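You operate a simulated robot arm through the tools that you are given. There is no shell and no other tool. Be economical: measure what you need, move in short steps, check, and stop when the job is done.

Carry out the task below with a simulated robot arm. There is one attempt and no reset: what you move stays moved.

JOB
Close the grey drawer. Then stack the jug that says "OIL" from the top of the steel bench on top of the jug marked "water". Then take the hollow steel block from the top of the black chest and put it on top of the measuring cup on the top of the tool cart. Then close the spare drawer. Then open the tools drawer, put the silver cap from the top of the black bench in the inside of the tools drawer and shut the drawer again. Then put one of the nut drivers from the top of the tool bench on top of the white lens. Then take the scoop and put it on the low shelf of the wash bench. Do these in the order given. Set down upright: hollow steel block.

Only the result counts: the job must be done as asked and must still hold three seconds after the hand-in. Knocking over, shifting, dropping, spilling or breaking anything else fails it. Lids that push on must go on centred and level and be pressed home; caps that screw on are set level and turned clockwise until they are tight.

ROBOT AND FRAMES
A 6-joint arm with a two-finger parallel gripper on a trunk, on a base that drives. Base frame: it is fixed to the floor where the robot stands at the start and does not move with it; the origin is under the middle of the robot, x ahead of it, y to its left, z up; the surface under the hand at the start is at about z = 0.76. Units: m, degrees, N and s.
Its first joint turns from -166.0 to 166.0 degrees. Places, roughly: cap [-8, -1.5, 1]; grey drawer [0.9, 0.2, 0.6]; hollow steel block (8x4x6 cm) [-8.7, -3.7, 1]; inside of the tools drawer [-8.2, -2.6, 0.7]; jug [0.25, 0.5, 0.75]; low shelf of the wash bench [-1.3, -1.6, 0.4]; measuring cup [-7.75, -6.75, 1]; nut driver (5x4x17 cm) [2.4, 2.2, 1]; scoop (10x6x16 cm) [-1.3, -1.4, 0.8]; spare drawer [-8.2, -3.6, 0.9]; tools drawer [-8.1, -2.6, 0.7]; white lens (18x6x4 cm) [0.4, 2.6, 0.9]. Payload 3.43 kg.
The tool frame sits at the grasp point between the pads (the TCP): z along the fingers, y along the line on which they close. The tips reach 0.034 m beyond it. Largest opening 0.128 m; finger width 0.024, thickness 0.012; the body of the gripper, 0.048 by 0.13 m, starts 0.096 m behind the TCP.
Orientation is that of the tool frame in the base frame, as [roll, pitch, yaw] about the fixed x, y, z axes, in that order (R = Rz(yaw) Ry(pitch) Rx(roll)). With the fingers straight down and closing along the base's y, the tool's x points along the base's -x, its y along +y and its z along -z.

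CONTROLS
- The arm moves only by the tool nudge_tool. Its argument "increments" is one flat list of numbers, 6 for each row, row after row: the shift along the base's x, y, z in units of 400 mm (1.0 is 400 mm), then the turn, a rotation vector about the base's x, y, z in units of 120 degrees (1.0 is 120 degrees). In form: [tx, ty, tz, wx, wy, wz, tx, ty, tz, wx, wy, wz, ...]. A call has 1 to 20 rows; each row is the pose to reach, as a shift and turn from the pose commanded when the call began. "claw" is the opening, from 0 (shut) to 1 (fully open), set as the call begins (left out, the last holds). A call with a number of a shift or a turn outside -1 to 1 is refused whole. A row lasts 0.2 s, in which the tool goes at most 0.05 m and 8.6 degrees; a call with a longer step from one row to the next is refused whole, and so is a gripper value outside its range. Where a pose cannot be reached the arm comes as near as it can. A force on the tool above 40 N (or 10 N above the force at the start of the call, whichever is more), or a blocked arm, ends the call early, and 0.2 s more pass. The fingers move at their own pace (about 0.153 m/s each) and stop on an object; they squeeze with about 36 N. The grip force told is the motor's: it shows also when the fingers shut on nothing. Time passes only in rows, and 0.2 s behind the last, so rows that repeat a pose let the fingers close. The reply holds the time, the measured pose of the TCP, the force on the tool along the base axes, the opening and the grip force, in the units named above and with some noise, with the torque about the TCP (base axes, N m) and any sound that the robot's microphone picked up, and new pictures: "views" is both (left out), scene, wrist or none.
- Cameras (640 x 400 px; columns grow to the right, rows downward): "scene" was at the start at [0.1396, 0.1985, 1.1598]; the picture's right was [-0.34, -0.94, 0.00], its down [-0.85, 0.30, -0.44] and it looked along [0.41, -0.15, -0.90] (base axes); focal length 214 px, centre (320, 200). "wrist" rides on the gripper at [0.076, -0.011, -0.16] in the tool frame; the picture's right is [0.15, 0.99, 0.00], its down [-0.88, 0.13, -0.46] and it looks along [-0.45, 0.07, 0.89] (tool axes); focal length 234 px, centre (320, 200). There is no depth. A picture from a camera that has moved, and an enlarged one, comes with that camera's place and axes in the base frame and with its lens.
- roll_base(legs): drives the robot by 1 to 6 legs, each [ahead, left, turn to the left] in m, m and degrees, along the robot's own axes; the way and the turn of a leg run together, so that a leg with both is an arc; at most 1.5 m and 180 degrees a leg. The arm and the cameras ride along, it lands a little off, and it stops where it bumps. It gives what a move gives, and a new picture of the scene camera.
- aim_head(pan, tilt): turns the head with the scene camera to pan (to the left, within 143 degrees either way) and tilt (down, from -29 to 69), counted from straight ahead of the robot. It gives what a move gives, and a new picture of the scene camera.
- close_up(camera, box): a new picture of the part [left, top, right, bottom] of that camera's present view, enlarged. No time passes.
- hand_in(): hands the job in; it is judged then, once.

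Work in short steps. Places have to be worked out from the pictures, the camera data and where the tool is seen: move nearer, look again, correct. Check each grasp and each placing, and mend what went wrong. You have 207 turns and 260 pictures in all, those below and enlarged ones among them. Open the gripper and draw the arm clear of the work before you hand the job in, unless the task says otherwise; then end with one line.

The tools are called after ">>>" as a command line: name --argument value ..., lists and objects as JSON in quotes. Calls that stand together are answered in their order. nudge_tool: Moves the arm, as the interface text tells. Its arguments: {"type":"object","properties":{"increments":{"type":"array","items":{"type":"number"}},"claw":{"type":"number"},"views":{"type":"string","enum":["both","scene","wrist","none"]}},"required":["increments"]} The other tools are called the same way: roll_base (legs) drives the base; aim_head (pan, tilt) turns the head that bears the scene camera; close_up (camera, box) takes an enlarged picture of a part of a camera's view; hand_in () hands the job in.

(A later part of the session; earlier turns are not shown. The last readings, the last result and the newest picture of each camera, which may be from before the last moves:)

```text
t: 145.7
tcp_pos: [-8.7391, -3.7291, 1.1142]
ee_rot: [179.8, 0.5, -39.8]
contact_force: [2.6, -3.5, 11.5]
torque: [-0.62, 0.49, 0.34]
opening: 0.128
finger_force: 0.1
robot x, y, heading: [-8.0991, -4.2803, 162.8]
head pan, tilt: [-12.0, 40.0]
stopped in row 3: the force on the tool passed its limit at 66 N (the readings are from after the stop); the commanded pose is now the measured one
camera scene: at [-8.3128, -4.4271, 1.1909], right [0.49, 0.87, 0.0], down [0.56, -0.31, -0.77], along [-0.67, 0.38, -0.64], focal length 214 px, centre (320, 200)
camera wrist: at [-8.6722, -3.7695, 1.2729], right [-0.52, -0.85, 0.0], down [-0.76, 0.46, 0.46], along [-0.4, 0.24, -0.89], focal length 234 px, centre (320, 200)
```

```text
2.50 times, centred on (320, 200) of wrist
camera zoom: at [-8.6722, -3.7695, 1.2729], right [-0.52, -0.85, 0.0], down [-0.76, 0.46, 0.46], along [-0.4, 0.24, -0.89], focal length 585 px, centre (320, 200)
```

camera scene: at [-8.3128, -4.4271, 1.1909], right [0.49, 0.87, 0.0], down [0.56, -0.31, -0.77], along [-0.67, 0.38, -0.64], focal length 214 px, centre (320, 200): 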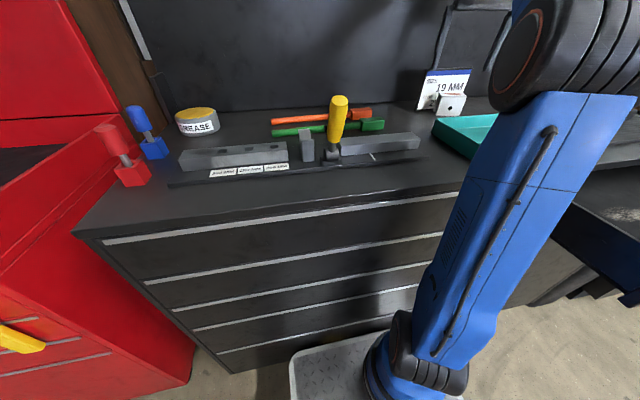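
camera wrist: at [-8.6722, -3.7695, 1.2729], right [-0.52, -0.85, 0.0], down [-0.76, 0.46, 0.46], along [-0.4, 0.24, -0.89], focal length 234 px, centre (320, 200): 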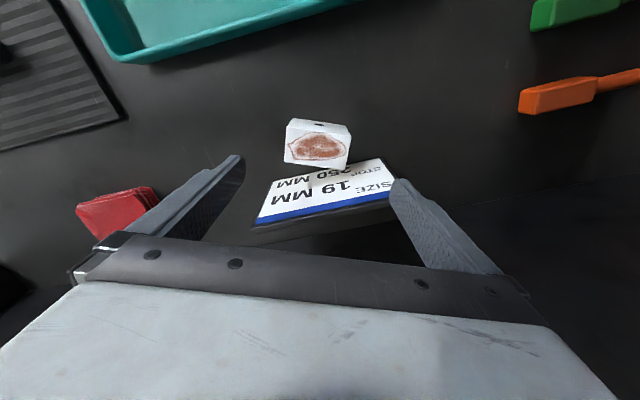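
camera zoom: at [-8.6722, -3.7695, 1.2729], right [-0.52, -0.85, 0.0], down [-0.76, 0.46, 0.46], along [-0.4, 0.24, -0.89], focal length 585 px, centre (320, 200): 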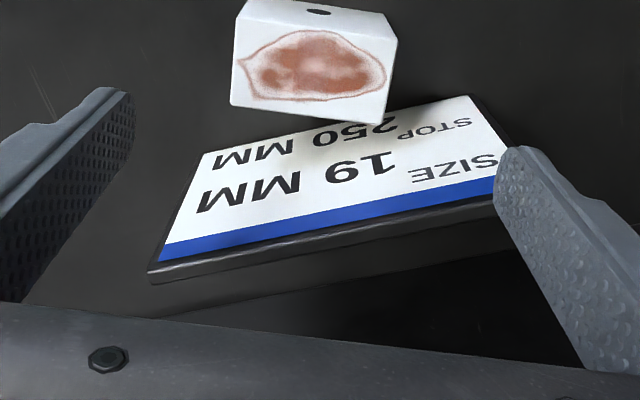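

The left finger came down on the top edge of the card standing just behind the block. I'll back straight up at once and check the card.

>>> nudge_tool --increments '[0.0, 0.0, 0.02, 0, 0, 0, 0.02, -0.016, 0.04, 0, 0, 0.02, 0.04, -0.032, 0.04, 0, 0, 0.04]' --claw 0.83 --views "none"

>>> close_up --camera "wrist" --box '[200, 100, 440, 260]'

>>> close_up --camera "scene" --box '[400, 50, 500, 130]'

```text
t: 146.4
tcp_pos: [-8.7233, -3.7403, 1.1273]
ee_rot: [179.7, 0.3, -34.9]
contact_force: [-0.2, -0.3, 0.1]
torque: [-0.02, -0.03, -0.01]
opening: 0.1062
finger_force: 0.1
robot x, y, heading: [-8.0991, -4.278, 162.4]
head pan, tilt: [-12.0, 40.0]
```

```text
2.50 times, centred on (320, 180) of wrist
camera zoom: at [-8.6541, -3.7752, 1.2874], right [-0.45, -0.89, 0.0], down [-0.79, 0.4, 0.46], along [-0.42, 0.2, -0.89], focal length 585 px, centre (320, 250)
```

zoom: 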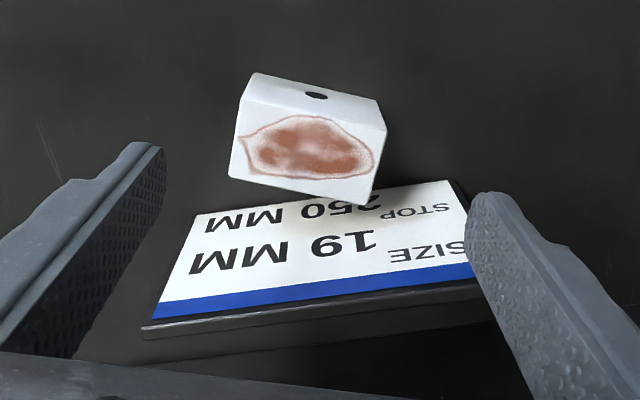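

```text
5.00 times, centred on (450, 90) of scene
camera zoom: at [-8.3134, -4.4266, 1.1909], right [0.49, 0.87, 0.0], down [0.56, -0.31, -0.77], along [-0.67, 0.38, -0.64], focal length 1072 px, centre (-330, 750)
```

zoom: 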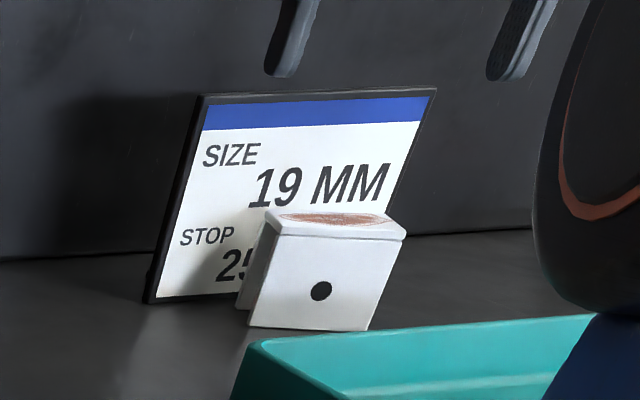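

The card is undisturbed. Its top edge is at z ≈ 1.08, so I'll narrow the opening to 0.098, bias 12 mm toward me, and come down in front of the card.

>>> nudge_tool --increments '[-0.02, 0.018, 0, 0, 0, 0.012, -0.02, 0.018, -0.05, 0, 0, 0.012, -0.02, 0.018, -0.1, 0, 0, 0.012, -0.02, 0.018, -0.15, 0, 0, 0.012]' --claw 0.766 --views "none"

>>> close_up --camera "wrist" --box '[200, 100, 440, 260]'

```text
t: 147.4
tcp_pos: [-8.7296, -3.7322, 1.0691]
ee_rot: [179.7, 0.3, -33.6]
contact_force: [0.2, -0.3, 0.6]
torque: [0.0, 0.0, -0.02]
opening: 0.0981
finger_force: 0.1
robot x, y, heading: [-8.0988, -4.283, 162.6]
head pan, tilt: [-12.0, 40.0]
```

```text
2.50 times, centred on (320, 180) of wrist
camera zoom: at [-8.6607, -3.7662, 1.2275], right [-0.42, -0.91, 0.0], down [-0.8, 0.38, 0.46], along [-0.42, 0.19, -0.89], focal length 585 px, centre (320, 250)
```

zoom: 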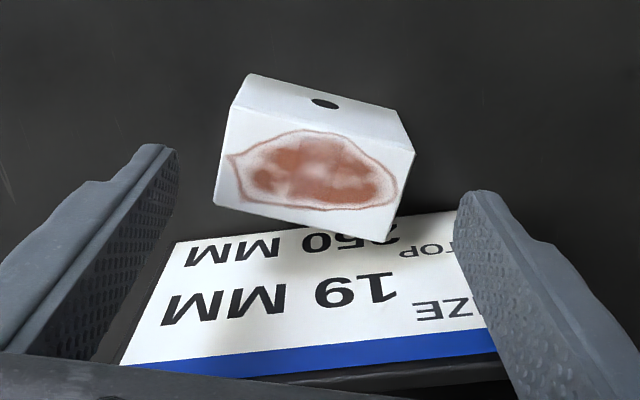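

The fingers passed in front of the card. I'll lower to grasp height.

>>> nudge_tool --increments '[0, 0, -0.06, 0, 0, 0, 0, 0, -0.12, 0, 0, 0, 0, 0, -0.18, 0, 0, 0, 0, 0, -0.235, 0, 0, 0]' --views "none"

>>> close_up --camera "wrist" --box '[160, 60, 480, 260]'

>>> close_up --camera "scene" --box '[380, 40, 500, 140]'

```text
t: 148.4
tcp_pos: [-8.7326, -3.7327, 0.9941]
ee_rot: [179.9, 1.4, -33.5]
contact_force: [6.2, -4.3, 12.0]
torque: [0.31, -0.67, -0.39]
opening: 0.098
finger_force: 0.1
robot x, y, heading: [-8.0974, -4.2833, 162.8]
head pan, tilt: [-12.0, 40.0]
stopped in row 4: the force on the tool passed its limit at 79 N (the readings are from after the stop); the commanded pose is now the measured one
```

```text
2.00 times, centred on (320, 160) of wrist
camera zoom: at [-8.6589, -3.7683, 1.1527], right [-0.42, -0.91, 0.0], down [-0.8, 0.37, 0.48], along [-0.43, 0.2, -0.88], focal length 468 px, centre (320, 280)
```

zoom: 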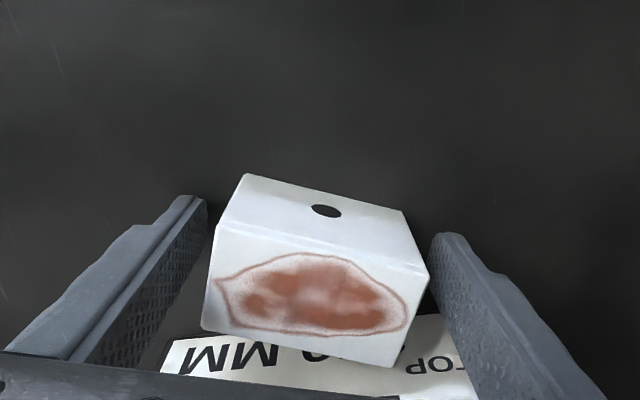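

```text
4.00 times, centred on (440, 90) of scene
camera zoom: at [-8.3129, -4.4271, 1.1909], right [0.49, 0.87, 0.0], down [0.56, -0.31, -0.77], along [-0.67, 0.38, -0.64], focal length 858 px, centre (-160, 640)
```

zoom: 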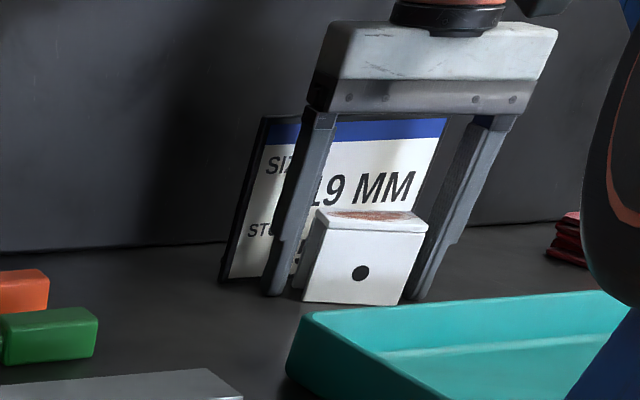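

The tips have reached the chest top, level with the block's base. I'll rise 5 mm and close on the block.

>>> nudge_tool --increments '[0, 0, 0.014, 0, 0, 0, 0, 0, 0.014, 0, 0, 0]' --views "none"

>>> nudge_tool --increments '[0, 0, 0, 0, 0, 0, 0, 0, 0, 0, 0, 0, 0, 0, 0, 0, 0, 0]' --claw 0 --views "wrist"

>>> close_up --camera "scene" --box '[380, 40, 500, 140]'

```text
t: 149.0
tcp_pos: [-8.7319, -3.7324, 0.9983]
ee_rot: [179.9, 1.3, -33.5]
contact_force: [-0.7, -0.1, -0.1]
torque: [0.0, -0.01, -0.01]
opening: 0.0981
finger_force: 0.1
robot x, y, heading: [-8.0983, -4.2842, 162.7]
head pan, tilt: [-12.0, 40.0]
```

```text
t: 149.8
tcp_pos: [-8.7321, -3.7325, 0.9981]
ee_rot: [179.9, 1.3, -33.6]
contact_force: [1.2, 1.5, 1.0]
torque: [0.23, -0.04, 0.01]
opening: 0.0709
finger_force: 35.9
robot x, y, heading: [-8.0962, -4.2853, 162.4]
head pan, tilt: [-12.0, 40.0]
camera wrist: at [-8.6599, -3.7672, 1.1569], right [-0.42, -0.91, 0.0], down [-0.8, 0.37, 0.48], along [-0.43, 0.2, -0.88], focal length 234 px, centre (320, 200)
```

wrist: 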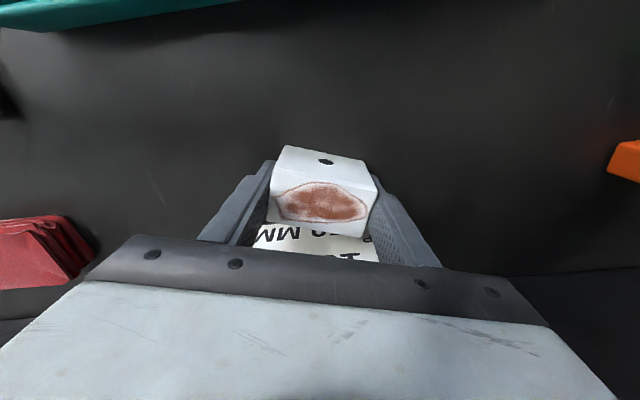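

```text
4.00 times, centred on (440, 90) of scene
camera zoom: at [-8.3134, -4.4266, 1.1909], right [0.49, 0.87, 0.0], down [0.56, -0.31, -0.77], along [-0.67, 0.38, -0.64], focal length 858 px, centre (-160, 640)
```

zoom: 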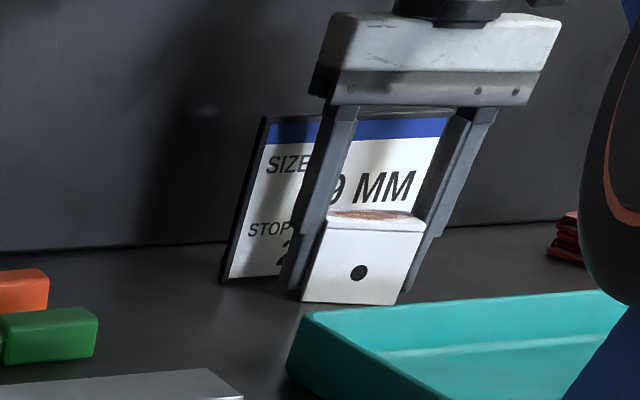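

Gripped (0.071, under the lip). I'll lift straight up, drifting slightly toward me away from the card.

>>> nudge_tool --increments '[0.008, -0.006, 0.05, 0, 0, 0, 0.02, -0.013, 0.12, 0, 0, 0, 0.03, -0.02, 0.2, 0, 0, 0, 0.04, -0.03, 0.28, 0, 0, 0]' --views "wrist"

>>> close_up --camera "scene" --box '[340, 0, 540, 140]'

```text
t: 150.8
tcp_pos: [-8.7157, -3.7452, 1.1098]
ee_rot: [179.9, 1.2, -33.5]
contact_force: [-0.6, 0.8, -3.1]
torque: [0.0, 0.01, 0.03]
opening: 0.0704
finger_force: 36.1
robot x, y, heading: [-8.0963, -4.2763, 162.5]
head pan, tilt: [-12.0, 40.0]
camera wrist: at [-8.6444, -3.7792, 1.2684], right [-0.42, -0.91, 0.0], down [-0.8, 0.37, 0.47], along [-0.43, 0.2, -0.88], focal length 234 px, centre (320, 200)
```

wrist: 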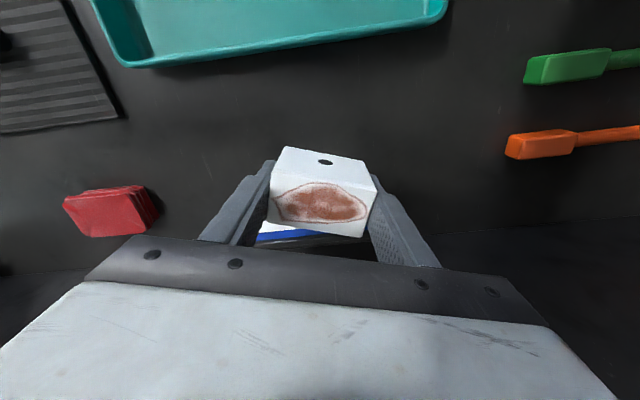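

```text
2.86 times, centred on (440, 70) of scene
camera zoom: at [-8.3135, -4.4265, 1.1909], right [0.49, 0.87, 0.0], down [0.56, -0.31, -0.77], along [-0.67, 0.38, -0.64], focal length 613 px, centre (-23, 571)
```

zoom: 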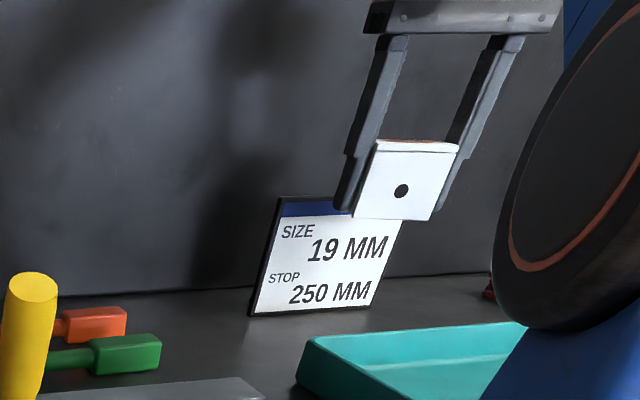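

Block held, card still standing. I'll retract toward the robot along the way I came in.

>>> nudge_tool --increments '[0.06, -0.09, 0, 0, 0, 0, 0.12, -0.18, 0, 0, 0, 0, 0.18, -0.27, 0, 0, 0, 0, 0.24, -0.36, 0, 0, 0, 0, 0.31, -0.45, 0, 0, 0, 0, 0.38, -0.54, 0, 0, 0, 0, 0.46, -0.62, 0, 0, 0, 0, 0.54, -0.7, 0, 0, 0, 0]' --views "none"

>>> roll_base --legs '[[-0.6, 0, 0]]'

>>> aim_head --pan 75 --tilt 15

```text
t: 152.6
tcp_pos: [-8.5, -4.0243, 1.1094]
ee_rot: [180.0, 1.1, -33.5]
contact_force: [0.4, 0.7, -2.9]
torque: [-0.03, -0.06, 0.02]
opening: 0.0705
finger_force: 35.4
robot x, y, heading: [-8.0988, -4.282, 162.8]
head pan, tilt: [-12.0, 40.0]
```

```text
t: 155.9
tcp_pos: [-7.9316, -4.2022, 1.1102]
ee_rot: [179.9, 1.3, -33.7]
contact_force: [-0.3, 0.0, -2.8]
torque: [-0.01, 0.01, 0.0]
opening: 0.0702
finger_force: 36.2
robot x, y, heading: [-7.5342, -4.4579, 162.6]
head pan, tilt: [-12.0, 40.0]
camera scene: at [-7.7467, -4.6038, 1.1909], right [0.49, 0.87, 0.0], down [0.56, -0.32, -0.77], along [-0.67, 0.38, -0.64], focal length 214 px, centre (320, 200)
```

scene: 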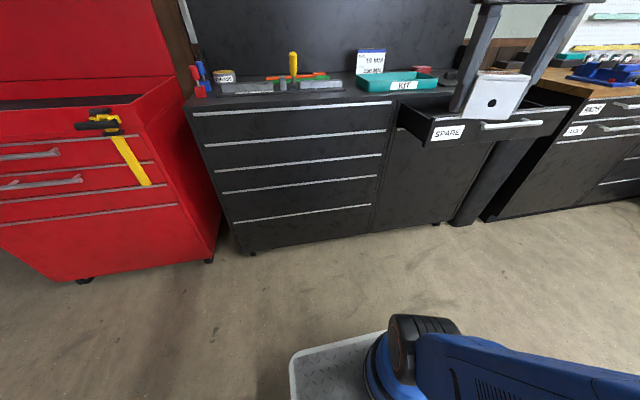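

```text
t: 157.6
tcp_pos: [-7.9305, -4.2011, 1.111]
ee_rot: [179.9, 1.2, -33.6]
contact_force: [0.3, -0.1, -3.5]
torque: [-0.01, 0.01, -0.01]
opening: 0.0697
finger_force: 36.0
robot x, y, heading: [-7.5331, -4.4592, 162.7]
head pan, tilt: [75.0, 15.0]
camera scene: at [-7.723, -4.7244, 1.2304], right [-0.84, 0.54, 0.0], down [0.14, 0.22, -0.97], along [-0.52, -0.81, -0.26], focal length 214 px, centre (320, 200)
```

scene: 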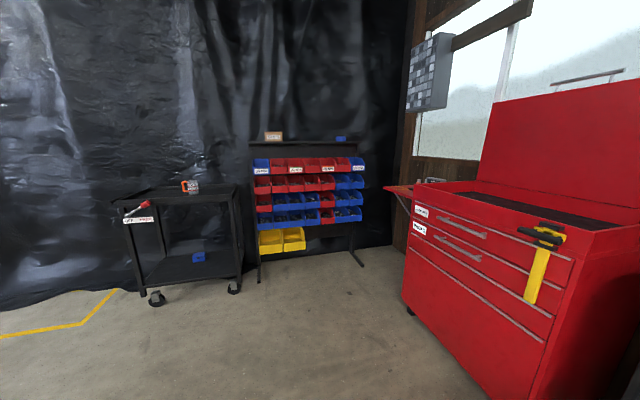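

The tool cart is at the left with the cup on top. Zooming in.

>>> close_up --camera "scene" --box '[100, 150, 260, 310]'

```text
2.50 times, centred on (180, 230) of scene
camera zoom: at [-7.723, -4.7244, 1.2304], right [-0.84, 0.54, 0.0], down [0.14, 0.22, -0.97], along [-0.52, -0.81, -0.26], focal length 536 px, centre (670, 125)
```

zoom: 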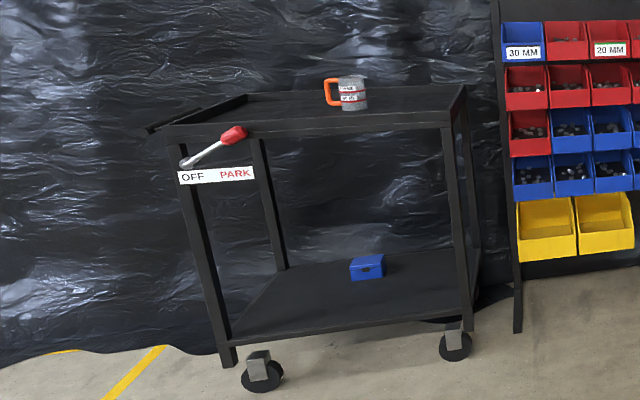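

The cup stands near (-7.78, -6.75) on the cart, and the cart's lever is at PARK. I'll turn to face the cart and approach, stopping short.

>>> roll_base --legs '[[0, 0, 90], [1.1, 0.44, 0]]'

>>> aim_head --pan 0 --tilt 40

```text
t: 163.8
tcp_pos: [-7.7647, -5.1266, 1.1092]
ee_rot: [-179.9, 1.1, 56.7]
contact_force: [0.3, -0.3, -2.9]
torque: [0.02, 0.0, 0.0]
opening: 0.0697
finger_force: 35.9
robot x, y, heading: [-7.5047, -4.7219, -107.1]
head pan, tilt: [75.0, 15.0]
stopped in leg 2: the robot was blocked; the commanded pose is now the measured one
camera scene: at [-7.2423, -4.9154, 1.2304], right [-0.53, -0.85, 0.0], down [-0.22, 0.14, -0.97], along [0.82, -0.51, -0.26], focal length 214 px, centre (320, 200)
```

scene: 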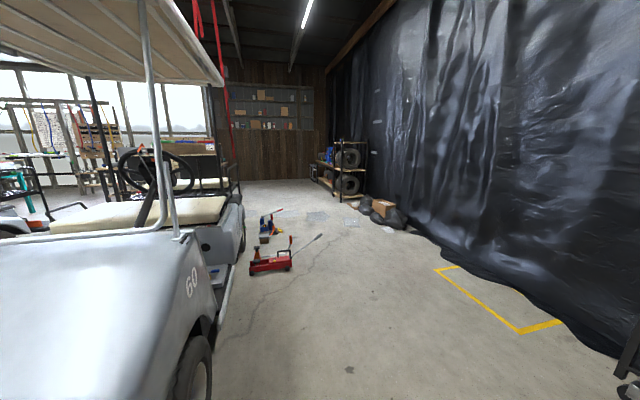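

```text
t: 165.2
tcp_pos: [-7.7636, -5.1249, 1.1103]
ee_rot: [179.9, 1.2, 56.8]
contact_force: [-0.3, 0.4, -2.6]
torque: [-0.01, 0.0, -0.04]
opening: 0.0697
finger_force: 36.0
robot x, y, heading: [-7.5047, -4.7245, -107.3]
head pan, tilt: [0.0, 40.0]
camera scene: at [-7.3464, -4.947, 1.1909], right [-0.96, 0.29, 0.0], down [0.19, 0.61, -0.77], along [-0.23, -0.73, -0.64], focal length 214 px, centre (320, 200)
```

scene: 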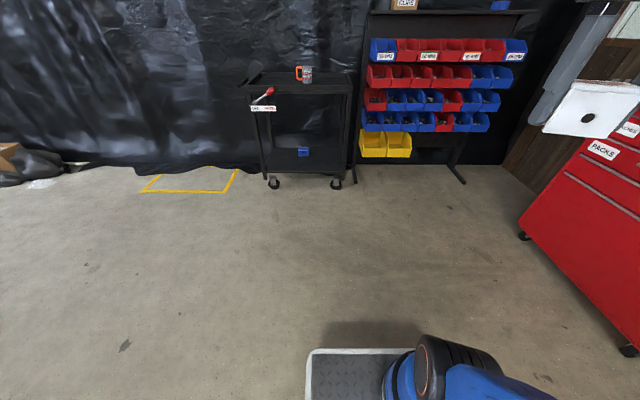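

Something blocked the sideways part; I'll check what is on the left.

>>> aim_head --pan 110 --tilt 50

```text
t: 167.1
tcp_pos: [-7.7643, -5.1252, 1.1094]
ee_rot: [179.9, 1.2, 56.9]
contact_force: [1.1, 1.1, -3.6]
torque: [0.02, -0.02, 0.01]
opening: 0.0695
finger_force: 36.4
robot x, y, heading: [-7.5093, -4.722, -107.2]
head pan, tilt: [110.0, 50.0]
camera scene: at [-7.2445, -4.8619, 1.1767], right [0.05, -1.0, 0.0], down [-0.77, -0.04, -0.64], along [0.64, 0.03, -0.77], focal length 214 px, centre (320, 200)
```

scene: 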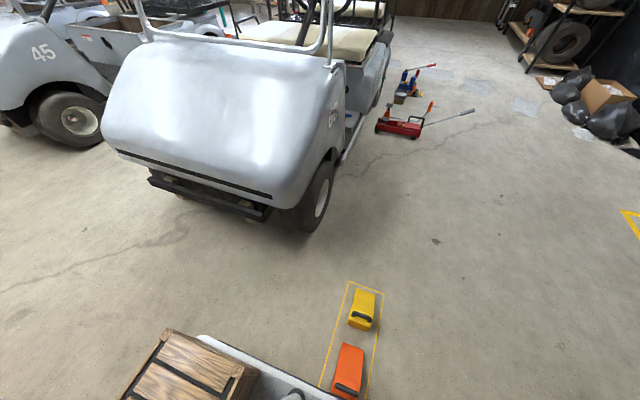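

I touched (or nearly touched) the orange chock lying on the floor beside the platform. Zooming in to see.

>>> close_up --camera "scene" --box '[270, 260, 430, 400]'

```text
2.86 times, centred on (350, 330) of scene
camera zoom: at [-7.2445, -4.8619, 1.1767], right [0.05, -1.0, 0.0], down [-0.77, -0.04, -0.64], along [0.64, 0.03, -0.77], focal length 613 px, centre (234, -171)
```

zoom: 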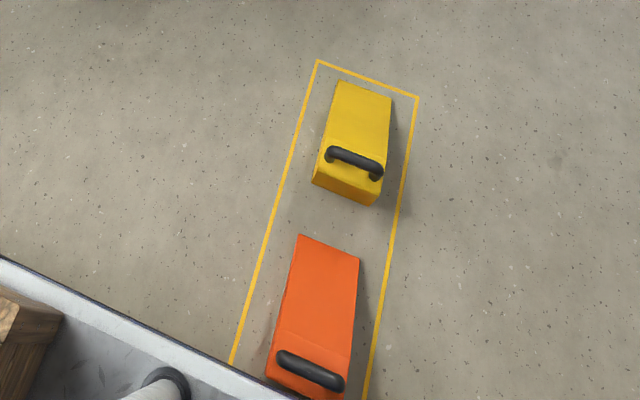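

The chocks line up with where I measured them from afar (orange at about (-7.20, -4.95)), so the base stopped at it without shifting it. I'll move away to the right, then ahead past them.

>>> roll_base --legs '[[0, -0.14, 0]]'

>>> close_up --camera "scene" --box '[240, 220, 430, 400]'

```text
t: 168.4
tcp_pos: [-7.9001, -5.0838, 1.1108]
ee_rot: [179.9, 1.3, 56.6]
contact_force: [-0.4, 0.8, -3.0]
torque: [-0.02, 0.0, -0.01]
opening: 0.0695
finger_force: 35.6
robot x, y, heading: [-7.6448, -4.6831, -107.1]
head pan, tilt: [110.0, 50.0]
camera scene: at [-7.3792, -4.8207, 1.1767], right [0.05, -1.0, 0.0], down [-0.77, -0.04, -0.64], along [0.64, 0.03, -0.77], focal length 214 px, centre (320, 200)
```

scene: 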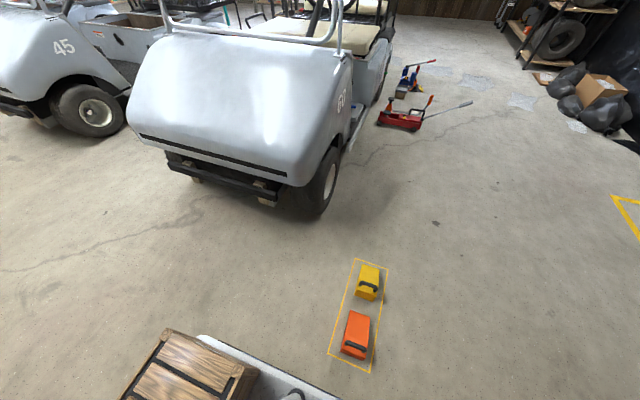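

```text
2.22 times, centred on (335, 310) of scene
camera zoom: at [-7.3792, -4.8207, 1.1767], right [0.05, -1.0, 0.0], down [-0.77, -0.04, -0.64], along [0.64, 0.03, -0.77], focal length 477 px, centre (287, -44)
```

zoom: 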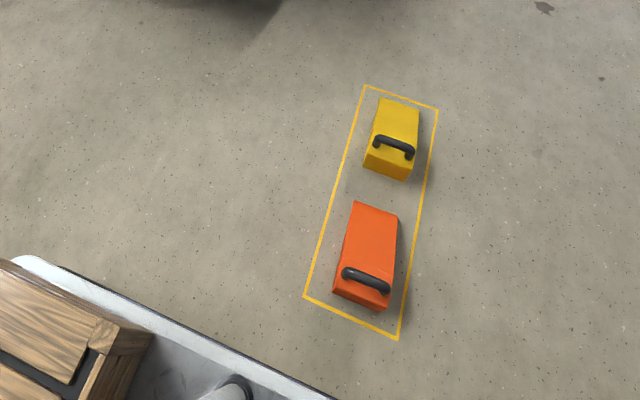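

Both chocks sit evenly inside their outline, undisturbed. Ahead now.

>>> roll_base --legs '[[0.95, 0.0, 0]]'

>>> aim_head --pan 15 --tilt 30

```text
t: 173.4
tcp_pos: [-8.1774, -5.9958, 1.1103]
ee_rot: [180.0, 1.2, 56.9]
contact_force: [-0.5, 0.8, -2.8]
torque: [0.01, 0.03, 0.0]
opening: 0.0697
finger_force: 35.9
robot x, y, heading: [-7.9261, -5.5903, -106.9]
head pan, tilt: [110.0, 50.0]
camera scene: at [-7.6588, -5.7304, 1.1767], right [0.05, -1.0, 0.0], down [-0.76, -0.04, -0.64], along [0.64, 0.03, -0.77], focal length 214 px, centre (320, 200)
```

scene: 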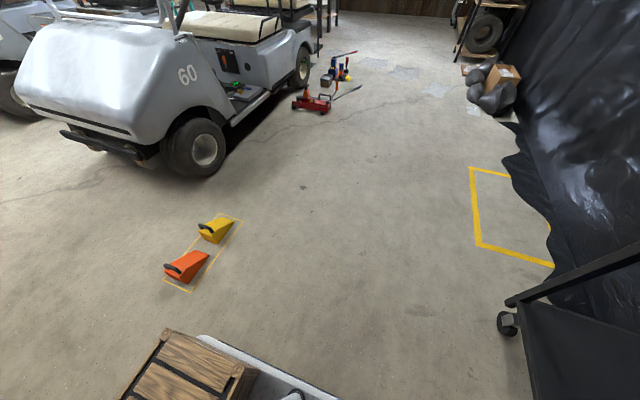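

```text
t: 175.1
tcp_pos: [-8.1786, -5.996, 1.1104]
ee_rot: [179.9, 1.2, 56.9]
contact_force: [-1.0, -0.1, -2.8]
torque: [0.0, 0.02, 0.0]
opening: 0.0695
finger_force: 36.3
robot x, y, heading: [-7.9208, -5.5917, -106.9]
head pan, tilt: [15.0, 30.0]
camera scene: at [-7.7387, -5.8249, 1.2062], right [-1.0, 0.03, 0.0], down [0.02, 0.5, -0.87], along [-0.03, -0.87, -0.5], focal length 214 px, centre (320, 200)
```

scene: 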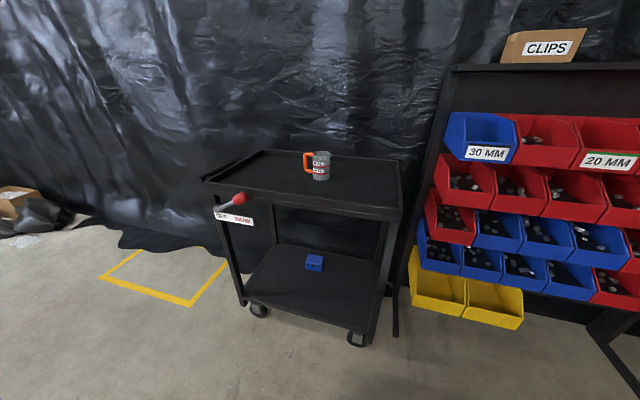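

Zoom on the cup for its rim and handle.

>>> close_up --camera "scene" --box '[280, 135, 360, 195]'

```text
6.67 times, centred on (320, 165) of scene
camera zoom: at [-7.7387, -5.8249, 1.2062], right [-1.0, 0.03, 0.0], down [0.02, 0.5, -0.87], along [-0.03, -0.87, -0.5], focal length 1430 px, centre (320, 433)
```

zoom: 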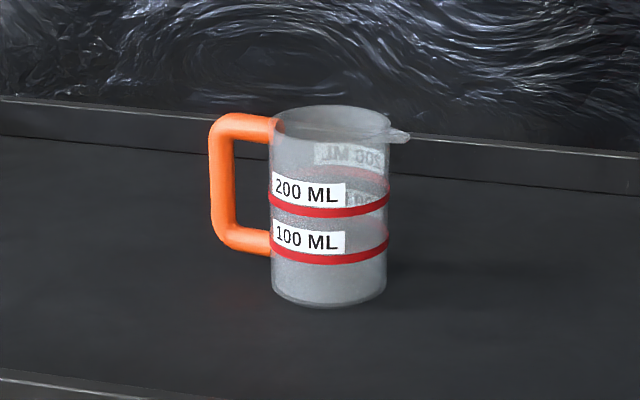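

The cup is an open mug, outer diameter ≈ 0.078. I need the block's exact base size, so I'll look at the block in the claw.

>>> aim_head --pan -50 --tilt 15

>>> close_up --camera "wrist" --box '[220, 120, 420, 260]'

```text
t: 176.5
tcp_pos: [-8.1783, -5.9971, 1.1099]
ee_rot: [180.0, 1.2, 56.9]
contact_force: [0.6, -0.7, -2.9]
torque: [-0.03, 0.01, -0.02]
opening: 0.0694
finger_force: 35.9
robot x, y, heading: [-7.9233, -5.5935, -106.9]
head pan, tilt: [-50.0, 15.0]
camera scene: at [-7.8216, -5.7712, 1.2304], right [-0.39, 0.92, 0.0], down [0.24, 0.1, -0.97], along [-0.89, -0.38, -0.26], focal length 214 px, centre (320, 200)
```

scene: 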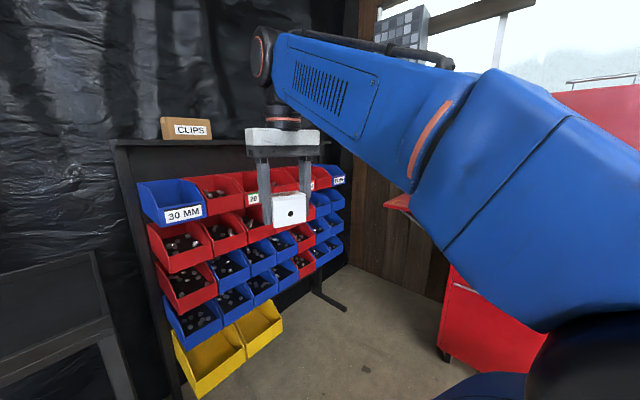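

```text
2.86 times, centred on (320, 190) of wrist
camera zoom: at [-8.1441, -5.9241, 1.2685], right [0.91, -0.42, 0.0], down [-0.37, -0.8, 0.47], along [-0.2, -0.43, -0.88], focal length 669 px, centre (320, 229)
```

zoom: 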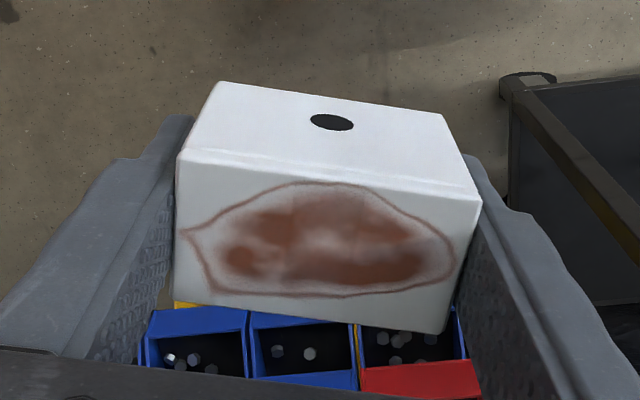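

>>> close_up --camera "scene" --box '[235, 140, 345, 240]'

```text
4.00 times, centred on (290, 190) of scene
camera zoom: at [-7.8216, -5.7712, 1.2304], right [-0.39, 0.92, 0.0], down [0.24, 0.1, -0.97], along [-0.89, -0.38, -0.26], focal length 858 px, centre (440, 240)
```

zoom: 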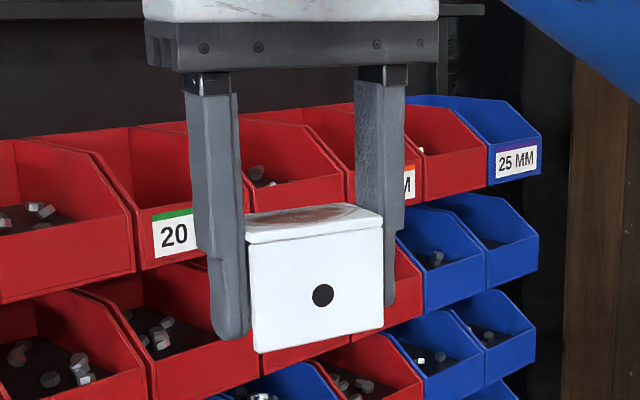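

The block is about 0.07 × 0.04, so it will bear on the rim by its corners and must be centred well. I'll move in front of the cup.

>>> roll_base --legs '[[0, 0.47, 0], [0.25, 0, 0]]'

>>> aim_head --pan 5 --tilt 40

```text
t: 180.7
tcp_pos: [-7.8063, -6.372, 1.1103]
ee_rot: [179.9, 1.2, 56.4]
contact_force: [0.1, 0.0, -2.7]
torque: [-0.01, -0.02, 0.0]
opening: 0.0696
finger_force: 36.1
robot x, y, heading: [-7.5518, -5.9711, -107.3]
head pan, tilt: [-50.0, 15.0]
camera scene: at [-7.4487, -6.1501, 1.2304], right [-0.39, 0.92, 0.0], down [0.24, 0.1, -0.97], along [-0.89, -0.37, -0.26], focal length 214 px, centre (320, 200)
```

scene: 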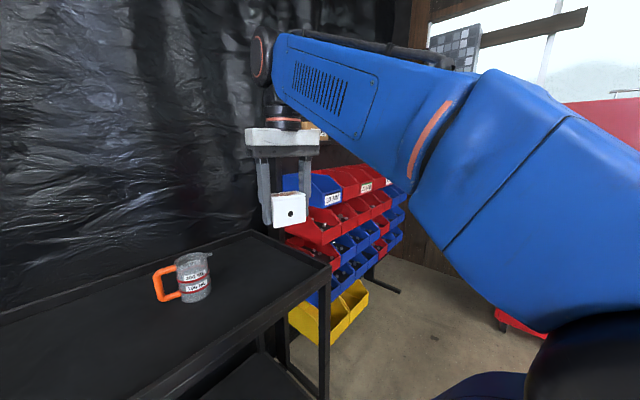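

```text
t: 182.0
tcp_pos: [-7.8074, -6.3726, 1.1101]
ee_rot: [179.9, 1.1, 56.5]
contact_force: [-0.2, -0.5, -2.0]
torque: [-0.04, -0.01, -0.04]
opening: 0.0697
finger_force: 36.4
robot x, y, heading: [-7.5465, -5.9706, -107.4]
head pan, tilt: [5.0, 40.0]
camera scene: at [-7.3807, -6.1971, 1.1909], right [-0.98, 0.21, 0.0], down [0.14, 0.63, -0.77], along [-0.16, -0.75, -0.64], focal length 214 px, centre (320, 200)
```

scene: 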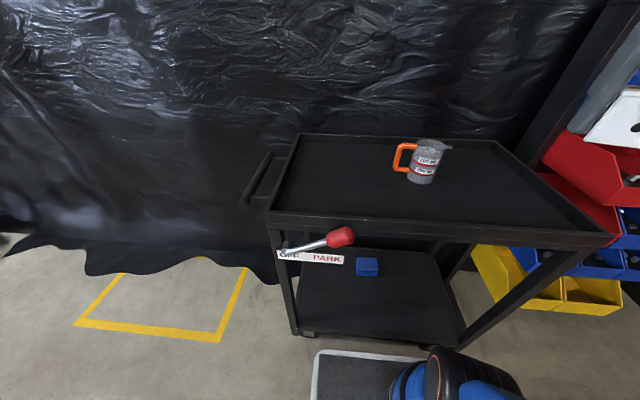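

>>> close_up --camera "scene" --box '[380, 125, 460, 195]'

```text
5.71 times, centred on (420, 160) of scene
camera zoom: at [-7.3807, -6.1971, 1.1909], right [-0.98, 0.21, 0.0], down [0.14, 0.63, -0.77], along [-0.16, -0.75, -0.64], focal length 1226 px, centre (-251, 429)
```

zoom: 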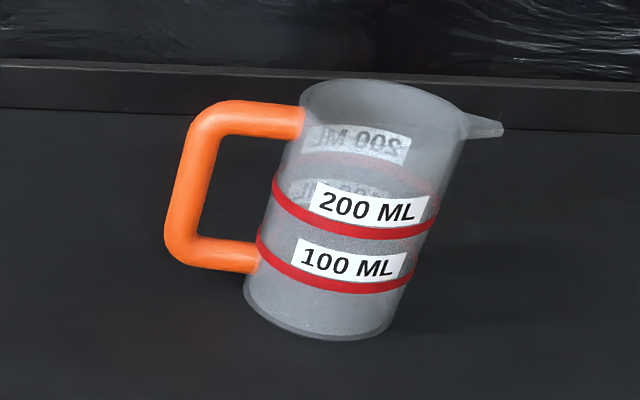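

The rays intersect with the cup base at (-7.773, -6.644), z ≈ 0.842, and the rim at z ≈ 0.945, radius ≈ 0.039. I'll hover beside it so the wrist camera can measure the rim.

>>> nudge_tool --increments '[-0.033, -0.1, 0, 0, 0, 0, -0.066, -0.2, 0, 0, 0, 0, -0.1, -0.3, 0, 0, 0, 0, -0.133, -0.4, 0, 0, 0, 0, -0.166, -0.51, 0, 0, 0, 0]' --views "wrist"

>>> close_up --camera "wrist" --box '[360, 60, 560, 200]'

```text
t: 183.2
tcp_pos: [-7.8726, -6.5764, 1.1102]
ee_rot: [179.8, 1.3, 56.4]
contact_force: [0.5, 0.9, -1.8]
torque: [-0.07, 0.06, 0.01]
opening: 0.0696
finger_force: 36.1
robot x, y, heading: [-7.5518, -5.974, -107.3]
head pan, tilt: [5.0, 40.0]
camera wrist: at [-7.8379, -6.504, 1.269], right [0.91, -0.42, 0.0], down [-0.37, -0.8, 0.48], along [-0.2, -0.43, -0.88], focal length 234 px, centre (320, 200)
```

wrist: 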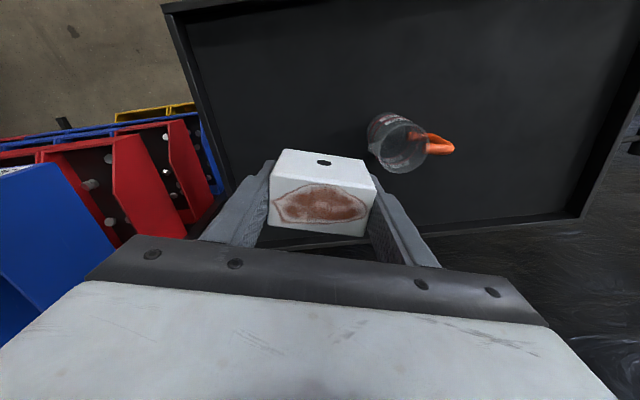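

```text
2.86 times, centred on (460, 130) of wrist
camera zoom: at [-7.8379, -6.504, 1.269], right [0.91, -0.42, 0.0], down [-0.37, -0.8, 0.48], along [-0.2, -0.43, -0.88], focal length 669 px, centre (-80, 400)
```

zoom: 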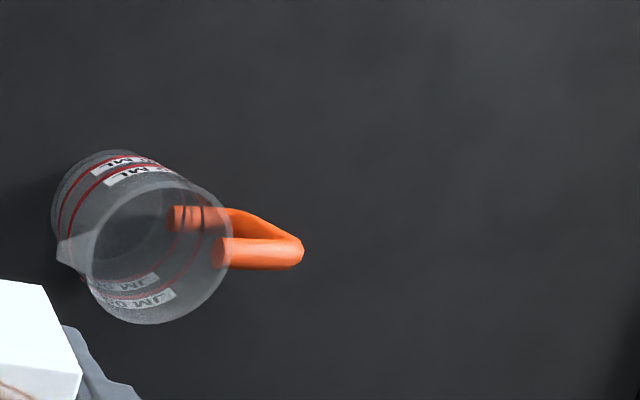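

Re-scaling shows the block is about 0.078 × 0.042 × 0.06. It hangs to about 0.058 below the TCP and sits 11 mm off along the tool axis. The rim centre is (-7.769, -6.637), z ≈ 0.95. I'll move over it and lower to just above.

>>> nudge_tool --increments '[0.09, -0.042, 0, 0, 0, 0, 0.18, -0.084, 0, 0, 0, 0, 0.2715, -0.1265, 0, 0, 0, 0, 0.2715, -0.1265, -0.08, 0, 0, 0, 0.2715, -0.1265, -0.16, 0, 0, 0]' --views "none"

>>> close_up --camera "scene" --box '[370, 60, 490, 200]'

>>> close_up --camera "wrist" --box '[220, 80, 420, 260]'

```text
t: 184.4
tcp_pos: [-7.7635, -6.6257, 1.0458]
ee_rot: [179.9, 1.3, 56.4]
contact_force: [-0.3, 0.2, -2.4]
torque: [-0.03, 0.03, 0.03]
opening: 0.0695
finger_force: 35.7
robot x, y, heading: [-7.5492, -5.9738, -107.4]
head pan, tilt: [5.0, 40.0]
```

```text
2.86 times, centred on (430, 130) of scene
camera zoom: at [-7.3807, -6.1971, 1.1909], right [-0.98, 0.21, 0.0], down [0.14, 0.63, -0.77], along [-0.16, -0.75, -0.64], focal length 613 px, centre (6, 400)
```

zoom: 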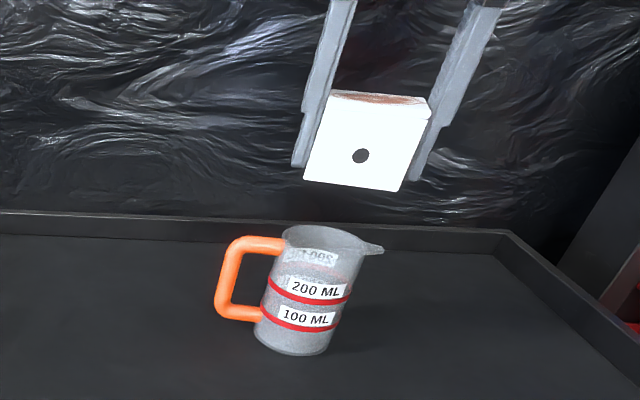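

```text
2.22 times, centred on (320, 170) of wrist
camera zoom: at [-7.7295, -6.5548, 1.2041], right [0.91, -0.42, 0.0], down [-0.37, -0.8, 0.48], along [-0.2, -0.43, -0.88], focal length 520 px, centre (320, 267)
```

zoom: 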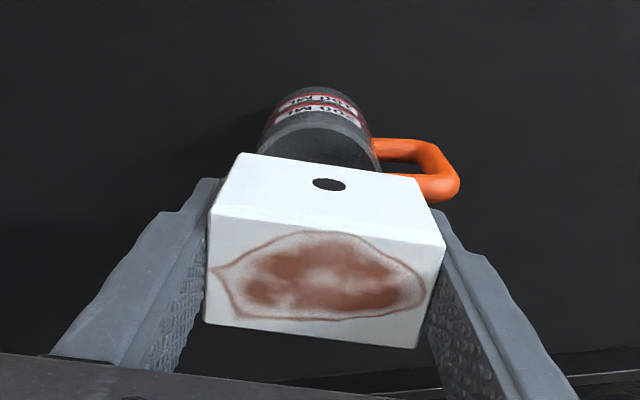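

By the scene camera the block is centred within about 5 mm. I'll nudge -4 mm in x and lower gradually, watching for contact.

>>> nudge_tool --increments '[-0.01, 0, -0.03, 0, 0, 0, -0.01, 0, -0.06, 0, 0, 0, -0.01, 0, -0.06, 0, 0, 0]' --views "none"

>>> close_up --camera "scene" --box '[370, 80, 490, 200]'

```text
t: 185.2
tcp_pos: [-7.7678, -6.6277, 1.0212]
ee_rot: [179.9, 1.2, 56.5]
contact_force: [0.2, -0.3, -2.9]
torque: [-0.01, 0.0, 0.01]
opening: 0.0696
finger_force: 36.0
robot x, y, heading: [-7.5519, -5.973, -107.4]
head pan, tilt: [5.0, 40.0]
```

```text
3.33 times, centred on (430, 140) of scene
camera zoom: at [-7.3807, -6.1972, 1.1909], right [-0.98, 0.21, 0.0], down [0.14, 0.63, -0.77], along [-0.16, -0.75, -0.64], focal length 715 px, centre (-47, 400)
```

zoom: 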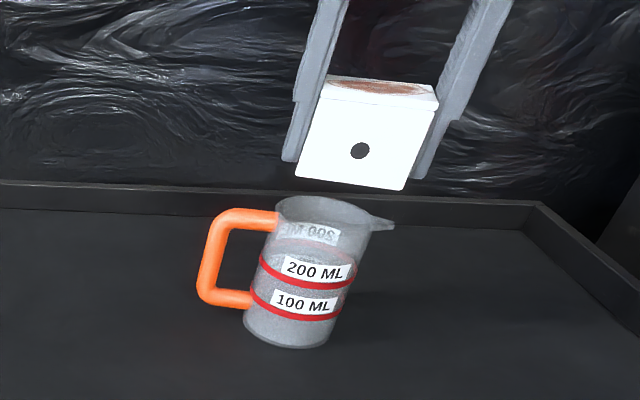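

The projected centre coincides with the rim centre; contact is expected near TCP z ≈ 0.99. Lowering on.

>>> nudge_tool --increments '[0, 0, -0.025, 0, 0, 0, 0, 0, -0.05, 0, 0, 0, 0, 0, -0.06, 0, 0, 0, 0, 0, -0.06, 0, 0, 0]' --views "none"

>>> close_up --camera "scene" --box '[370, 80, 490, 200]'

```text
t: 186.2
tcp_pos: [-7.7683, -6.6275, 0.9976]
ee_rot: [179.9, 1.1, 56.4]
contact_force: [-0.1, -0.1, -3.2]
torque: [-0.03, 0.02, -0.01]
opening: 0.0698
finger_force: 35.8
robot x, y, heading: [-7.5492, -5.9755, -107.5]
head pan, tilt: [5.0, 40.0]
```

```text
3.33 times, centred on (430, 140) of scene
camera zoom: at [-7.3807, -6.1972, 1.1909], right [-0.98, 0.21, 0.0], down [0.14, 0.63, -0.77], along [-0.16, -0.75, -0.64], focal length 715 px, centre (-47, 400)
```

zoom: 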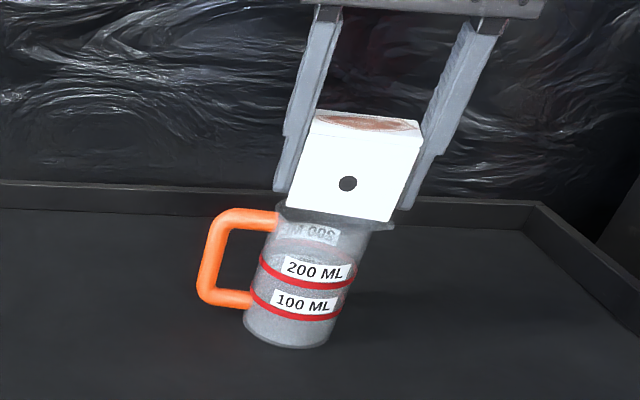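

Good. A few millimetres more, carefully.

>>> nudge_tool --increments '[0, 0, -0.008, 0, 0, 0, 0, 0, -0.016, 0, 0, 0, 0, 0, -0.016, 0, 0, 0]' --views "none"

>>> nudge_tool --increments '[0, 0, -0.005, 0, 0, 0, 0, 0, -0.005, 0, 0, 0]' --views "none"

>>> close_up --camera "scene" --box '[370, 80, 490, 200]'

```text
t: 187.0
tcp_pos: [-7.7683, -6.6268, 0.9917]
ee_rot: [179.8, 1.2, 56.5]
contact_force: [-0.2, -0.4, -2.9]
torque: [-0.01, 0.01, -0.01]
opening: 0.0697
finger_force: 35.4
robot x, y, heading: [-7.5489, -5.9709, -107.1]
head pan, tilt: [5.0, 40.0]
```

```text
t: 187.6
tcp_pos: [-7.7695, -6.6275, 0.9903]
ee_rot: [180.0, 1.2, 56.6]
contact_force: [-0.2, 0.0, -2.6]
torque: [0.04, 0.02, 0.0]
opening: 0.0698
finger_force: 35.8
robot x, y, heading: [-7.5506, -5.9703, -107.3]
head pan, tilt: [5.0, 40.0]
```

```text
3.33 times, centred on (430, 140) of scene
camera zoom: at [-7.3807, -6.1972, 1.1909], right [-0.98, 0.21, 0.0], down [0.14, 0.63, -0.77], along [-0.16, -0.75, -0.64], focal length 715 px, centre (-47, 400)
```

zoom: 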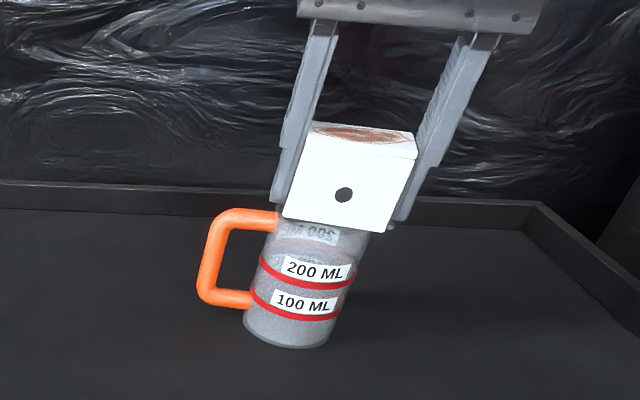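

Still free; continuing in small steps.

>>> nudge_tool --increments '[0, 0, -0.006, 0, 0, 0, 0, 0, -0.006, 0, 0, 0]' --views "none"

>>> nudge_tool --increments '[0, 0, -0.006, 0, 0, 0, 0, 0, -0.006, 0, 0, 0]' --views "none"

>>> nudge_tool --increments '[0, 0, -0.006, 0, 0, 0, 0, 0, -0.006, 0, 0, 0]' --views "none"

>>> close_up --camera "scene" --box '[370, 80, 490, 200]'

```text
t: 188.2
tcp_pos: [-7.7684, -6.6262, 0.9864]
ee_rot: [179.9, 1.1, 56.6]
contact_force: [-0.3, -0.9, -3.1]
torque: [0.0, 0.02, 0.0]
opening: 0.0697
finger_force: 35.7
robot x, y, heading: [-7.5474, -5.9733, -107.0]
head pan, tilt: [5.0, 40.0]
```

```text
t: 188.8
tcp_pos: [-7.7681, -6.6261, 0.985]
ee_rot: [179.8, 1.4, 56.5]
contact_force: [-0.8, -0.3, -2.2]
torque: [0.0, -0.03, 0.02]
opening: 0.0697
finger_force: 36.2
robot x, y, heading: [-7.5498, -5.9751, -107.6]
head pan, tilt: [5.0, 40.0]
```

```text
t: 189.4
tcp_pos: [-7.7677, -6.6271, 0.9832]
ee_rot: [179.9, 1.2, 56.5]
contact_force: [-0.6, 1.3, 13.9]
torque: [0.15, 0.61, -0.07]
opening: 0.0698
finger_force: 35.1
robot x, y, heading: [-7.5487, -5.9736, -107.3]
head pan, tilt: [5.0, 40.0]
```

```text
3.33 times, centred on (430, 140) of scene
camera zoom: at [-7.3806, -6.1967, 1.1909], right [-0.98, 0.21, 0.0], down [0.14, 0.63, -0.77], along [-0.16, -0.75, -0.64], focal length 715 px, centre (-47, 400)
```

zoom: 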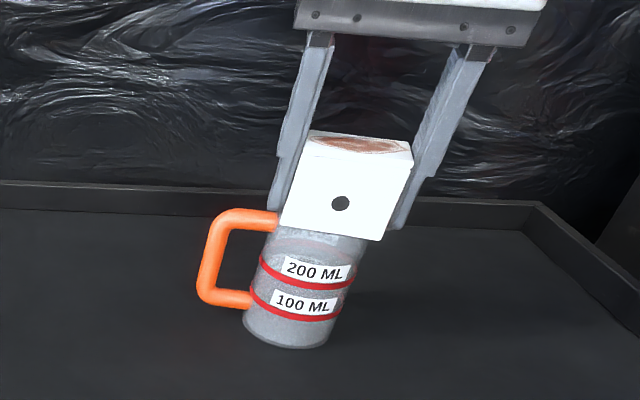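

Contact: +17 N on the spout-side end of the block, at rim radius, so it's on the rim. I'll level the small tilt, ease the force and open slightly.

>>> nudge_tool --increments '[0, 0, 0.004, 0.0083, -0.0055, 0, 0, 0, 0.002, 0.0083, -0.0055, 0, 0, 0, 0.002, 0.0083, -0.0055, 0]' --views "none"

>>> nudge_tool --increments '[0, 0, 0, 0, 0, 0, 0, 0, 0, 0, 0, 0]' --claw 0.61 --views "wrist"

>>> close_up --camera "scene" --box '[370, 80, 490, 200]'

```text
t: 190.2
tcp_pos: [-7.769, -6.6265, 0.9833]
ee_rot: [179.9, 0.1, 56.5]
contact_force: [-2.0, -2.5, 10.4]
torque: [-0.17, 0.41, 0.05]
opening: 0.0696
finger_force: 36.5
robot x, y, heading: [-7.5529, -5.9717, -107.0]
head pan, tilt: [5.0, 40.0]
```

```text
t: 190.8
tcp_pos: [-7.7679, -6.6267, 0.983]
ee_rot: [-180.0, 0.0, 56.5]
contact_force: [-0.5, 0.2, -0.4]
torque: [0.01, 0.02, -0.03]
opening: 0.0782
finger_force: 0.0
robot x, y, heading: [-7.5511, -5.9737, -107.3]
head pan, tilt: [5.0, 40.0]
camera wrist: at [-7.7361, -6.5583, 1.1434], right [0.91, -0.42, 0.0], down [-0.38, -0.81, 0.46], along [-0.19, -0.41, -0.89], focal length 234 px, centre (320, 200)
```

wrist: 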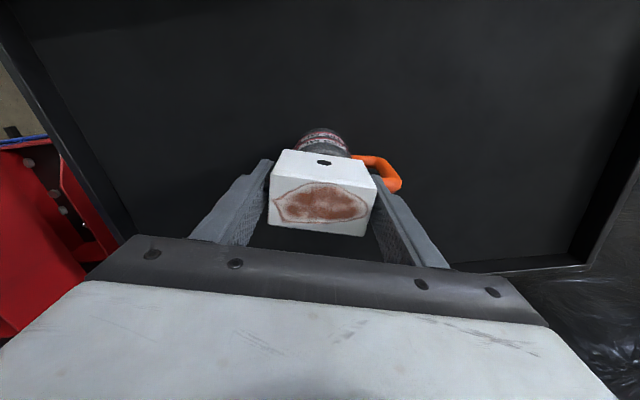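

```text
3.33 times, centred on (430, 140) of scene
camera zoom: at [-7.3806, -6.1971, 1.1909], right [-0.98, 0.21, 0.0], down [0.14, 0.63, -0.77], along [-0.16, -0.75, -0.64], focal length 715 px, centre (-47, 400)
```

zoom: 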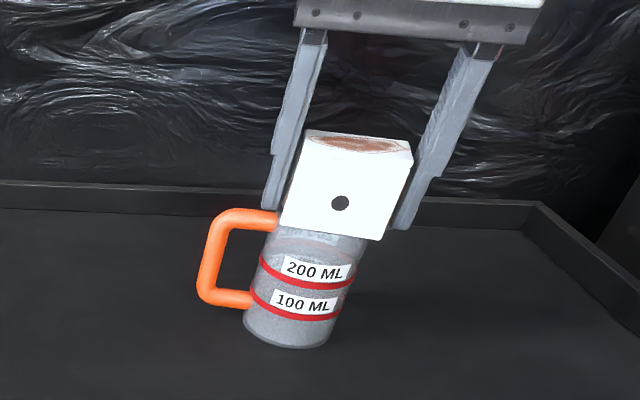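

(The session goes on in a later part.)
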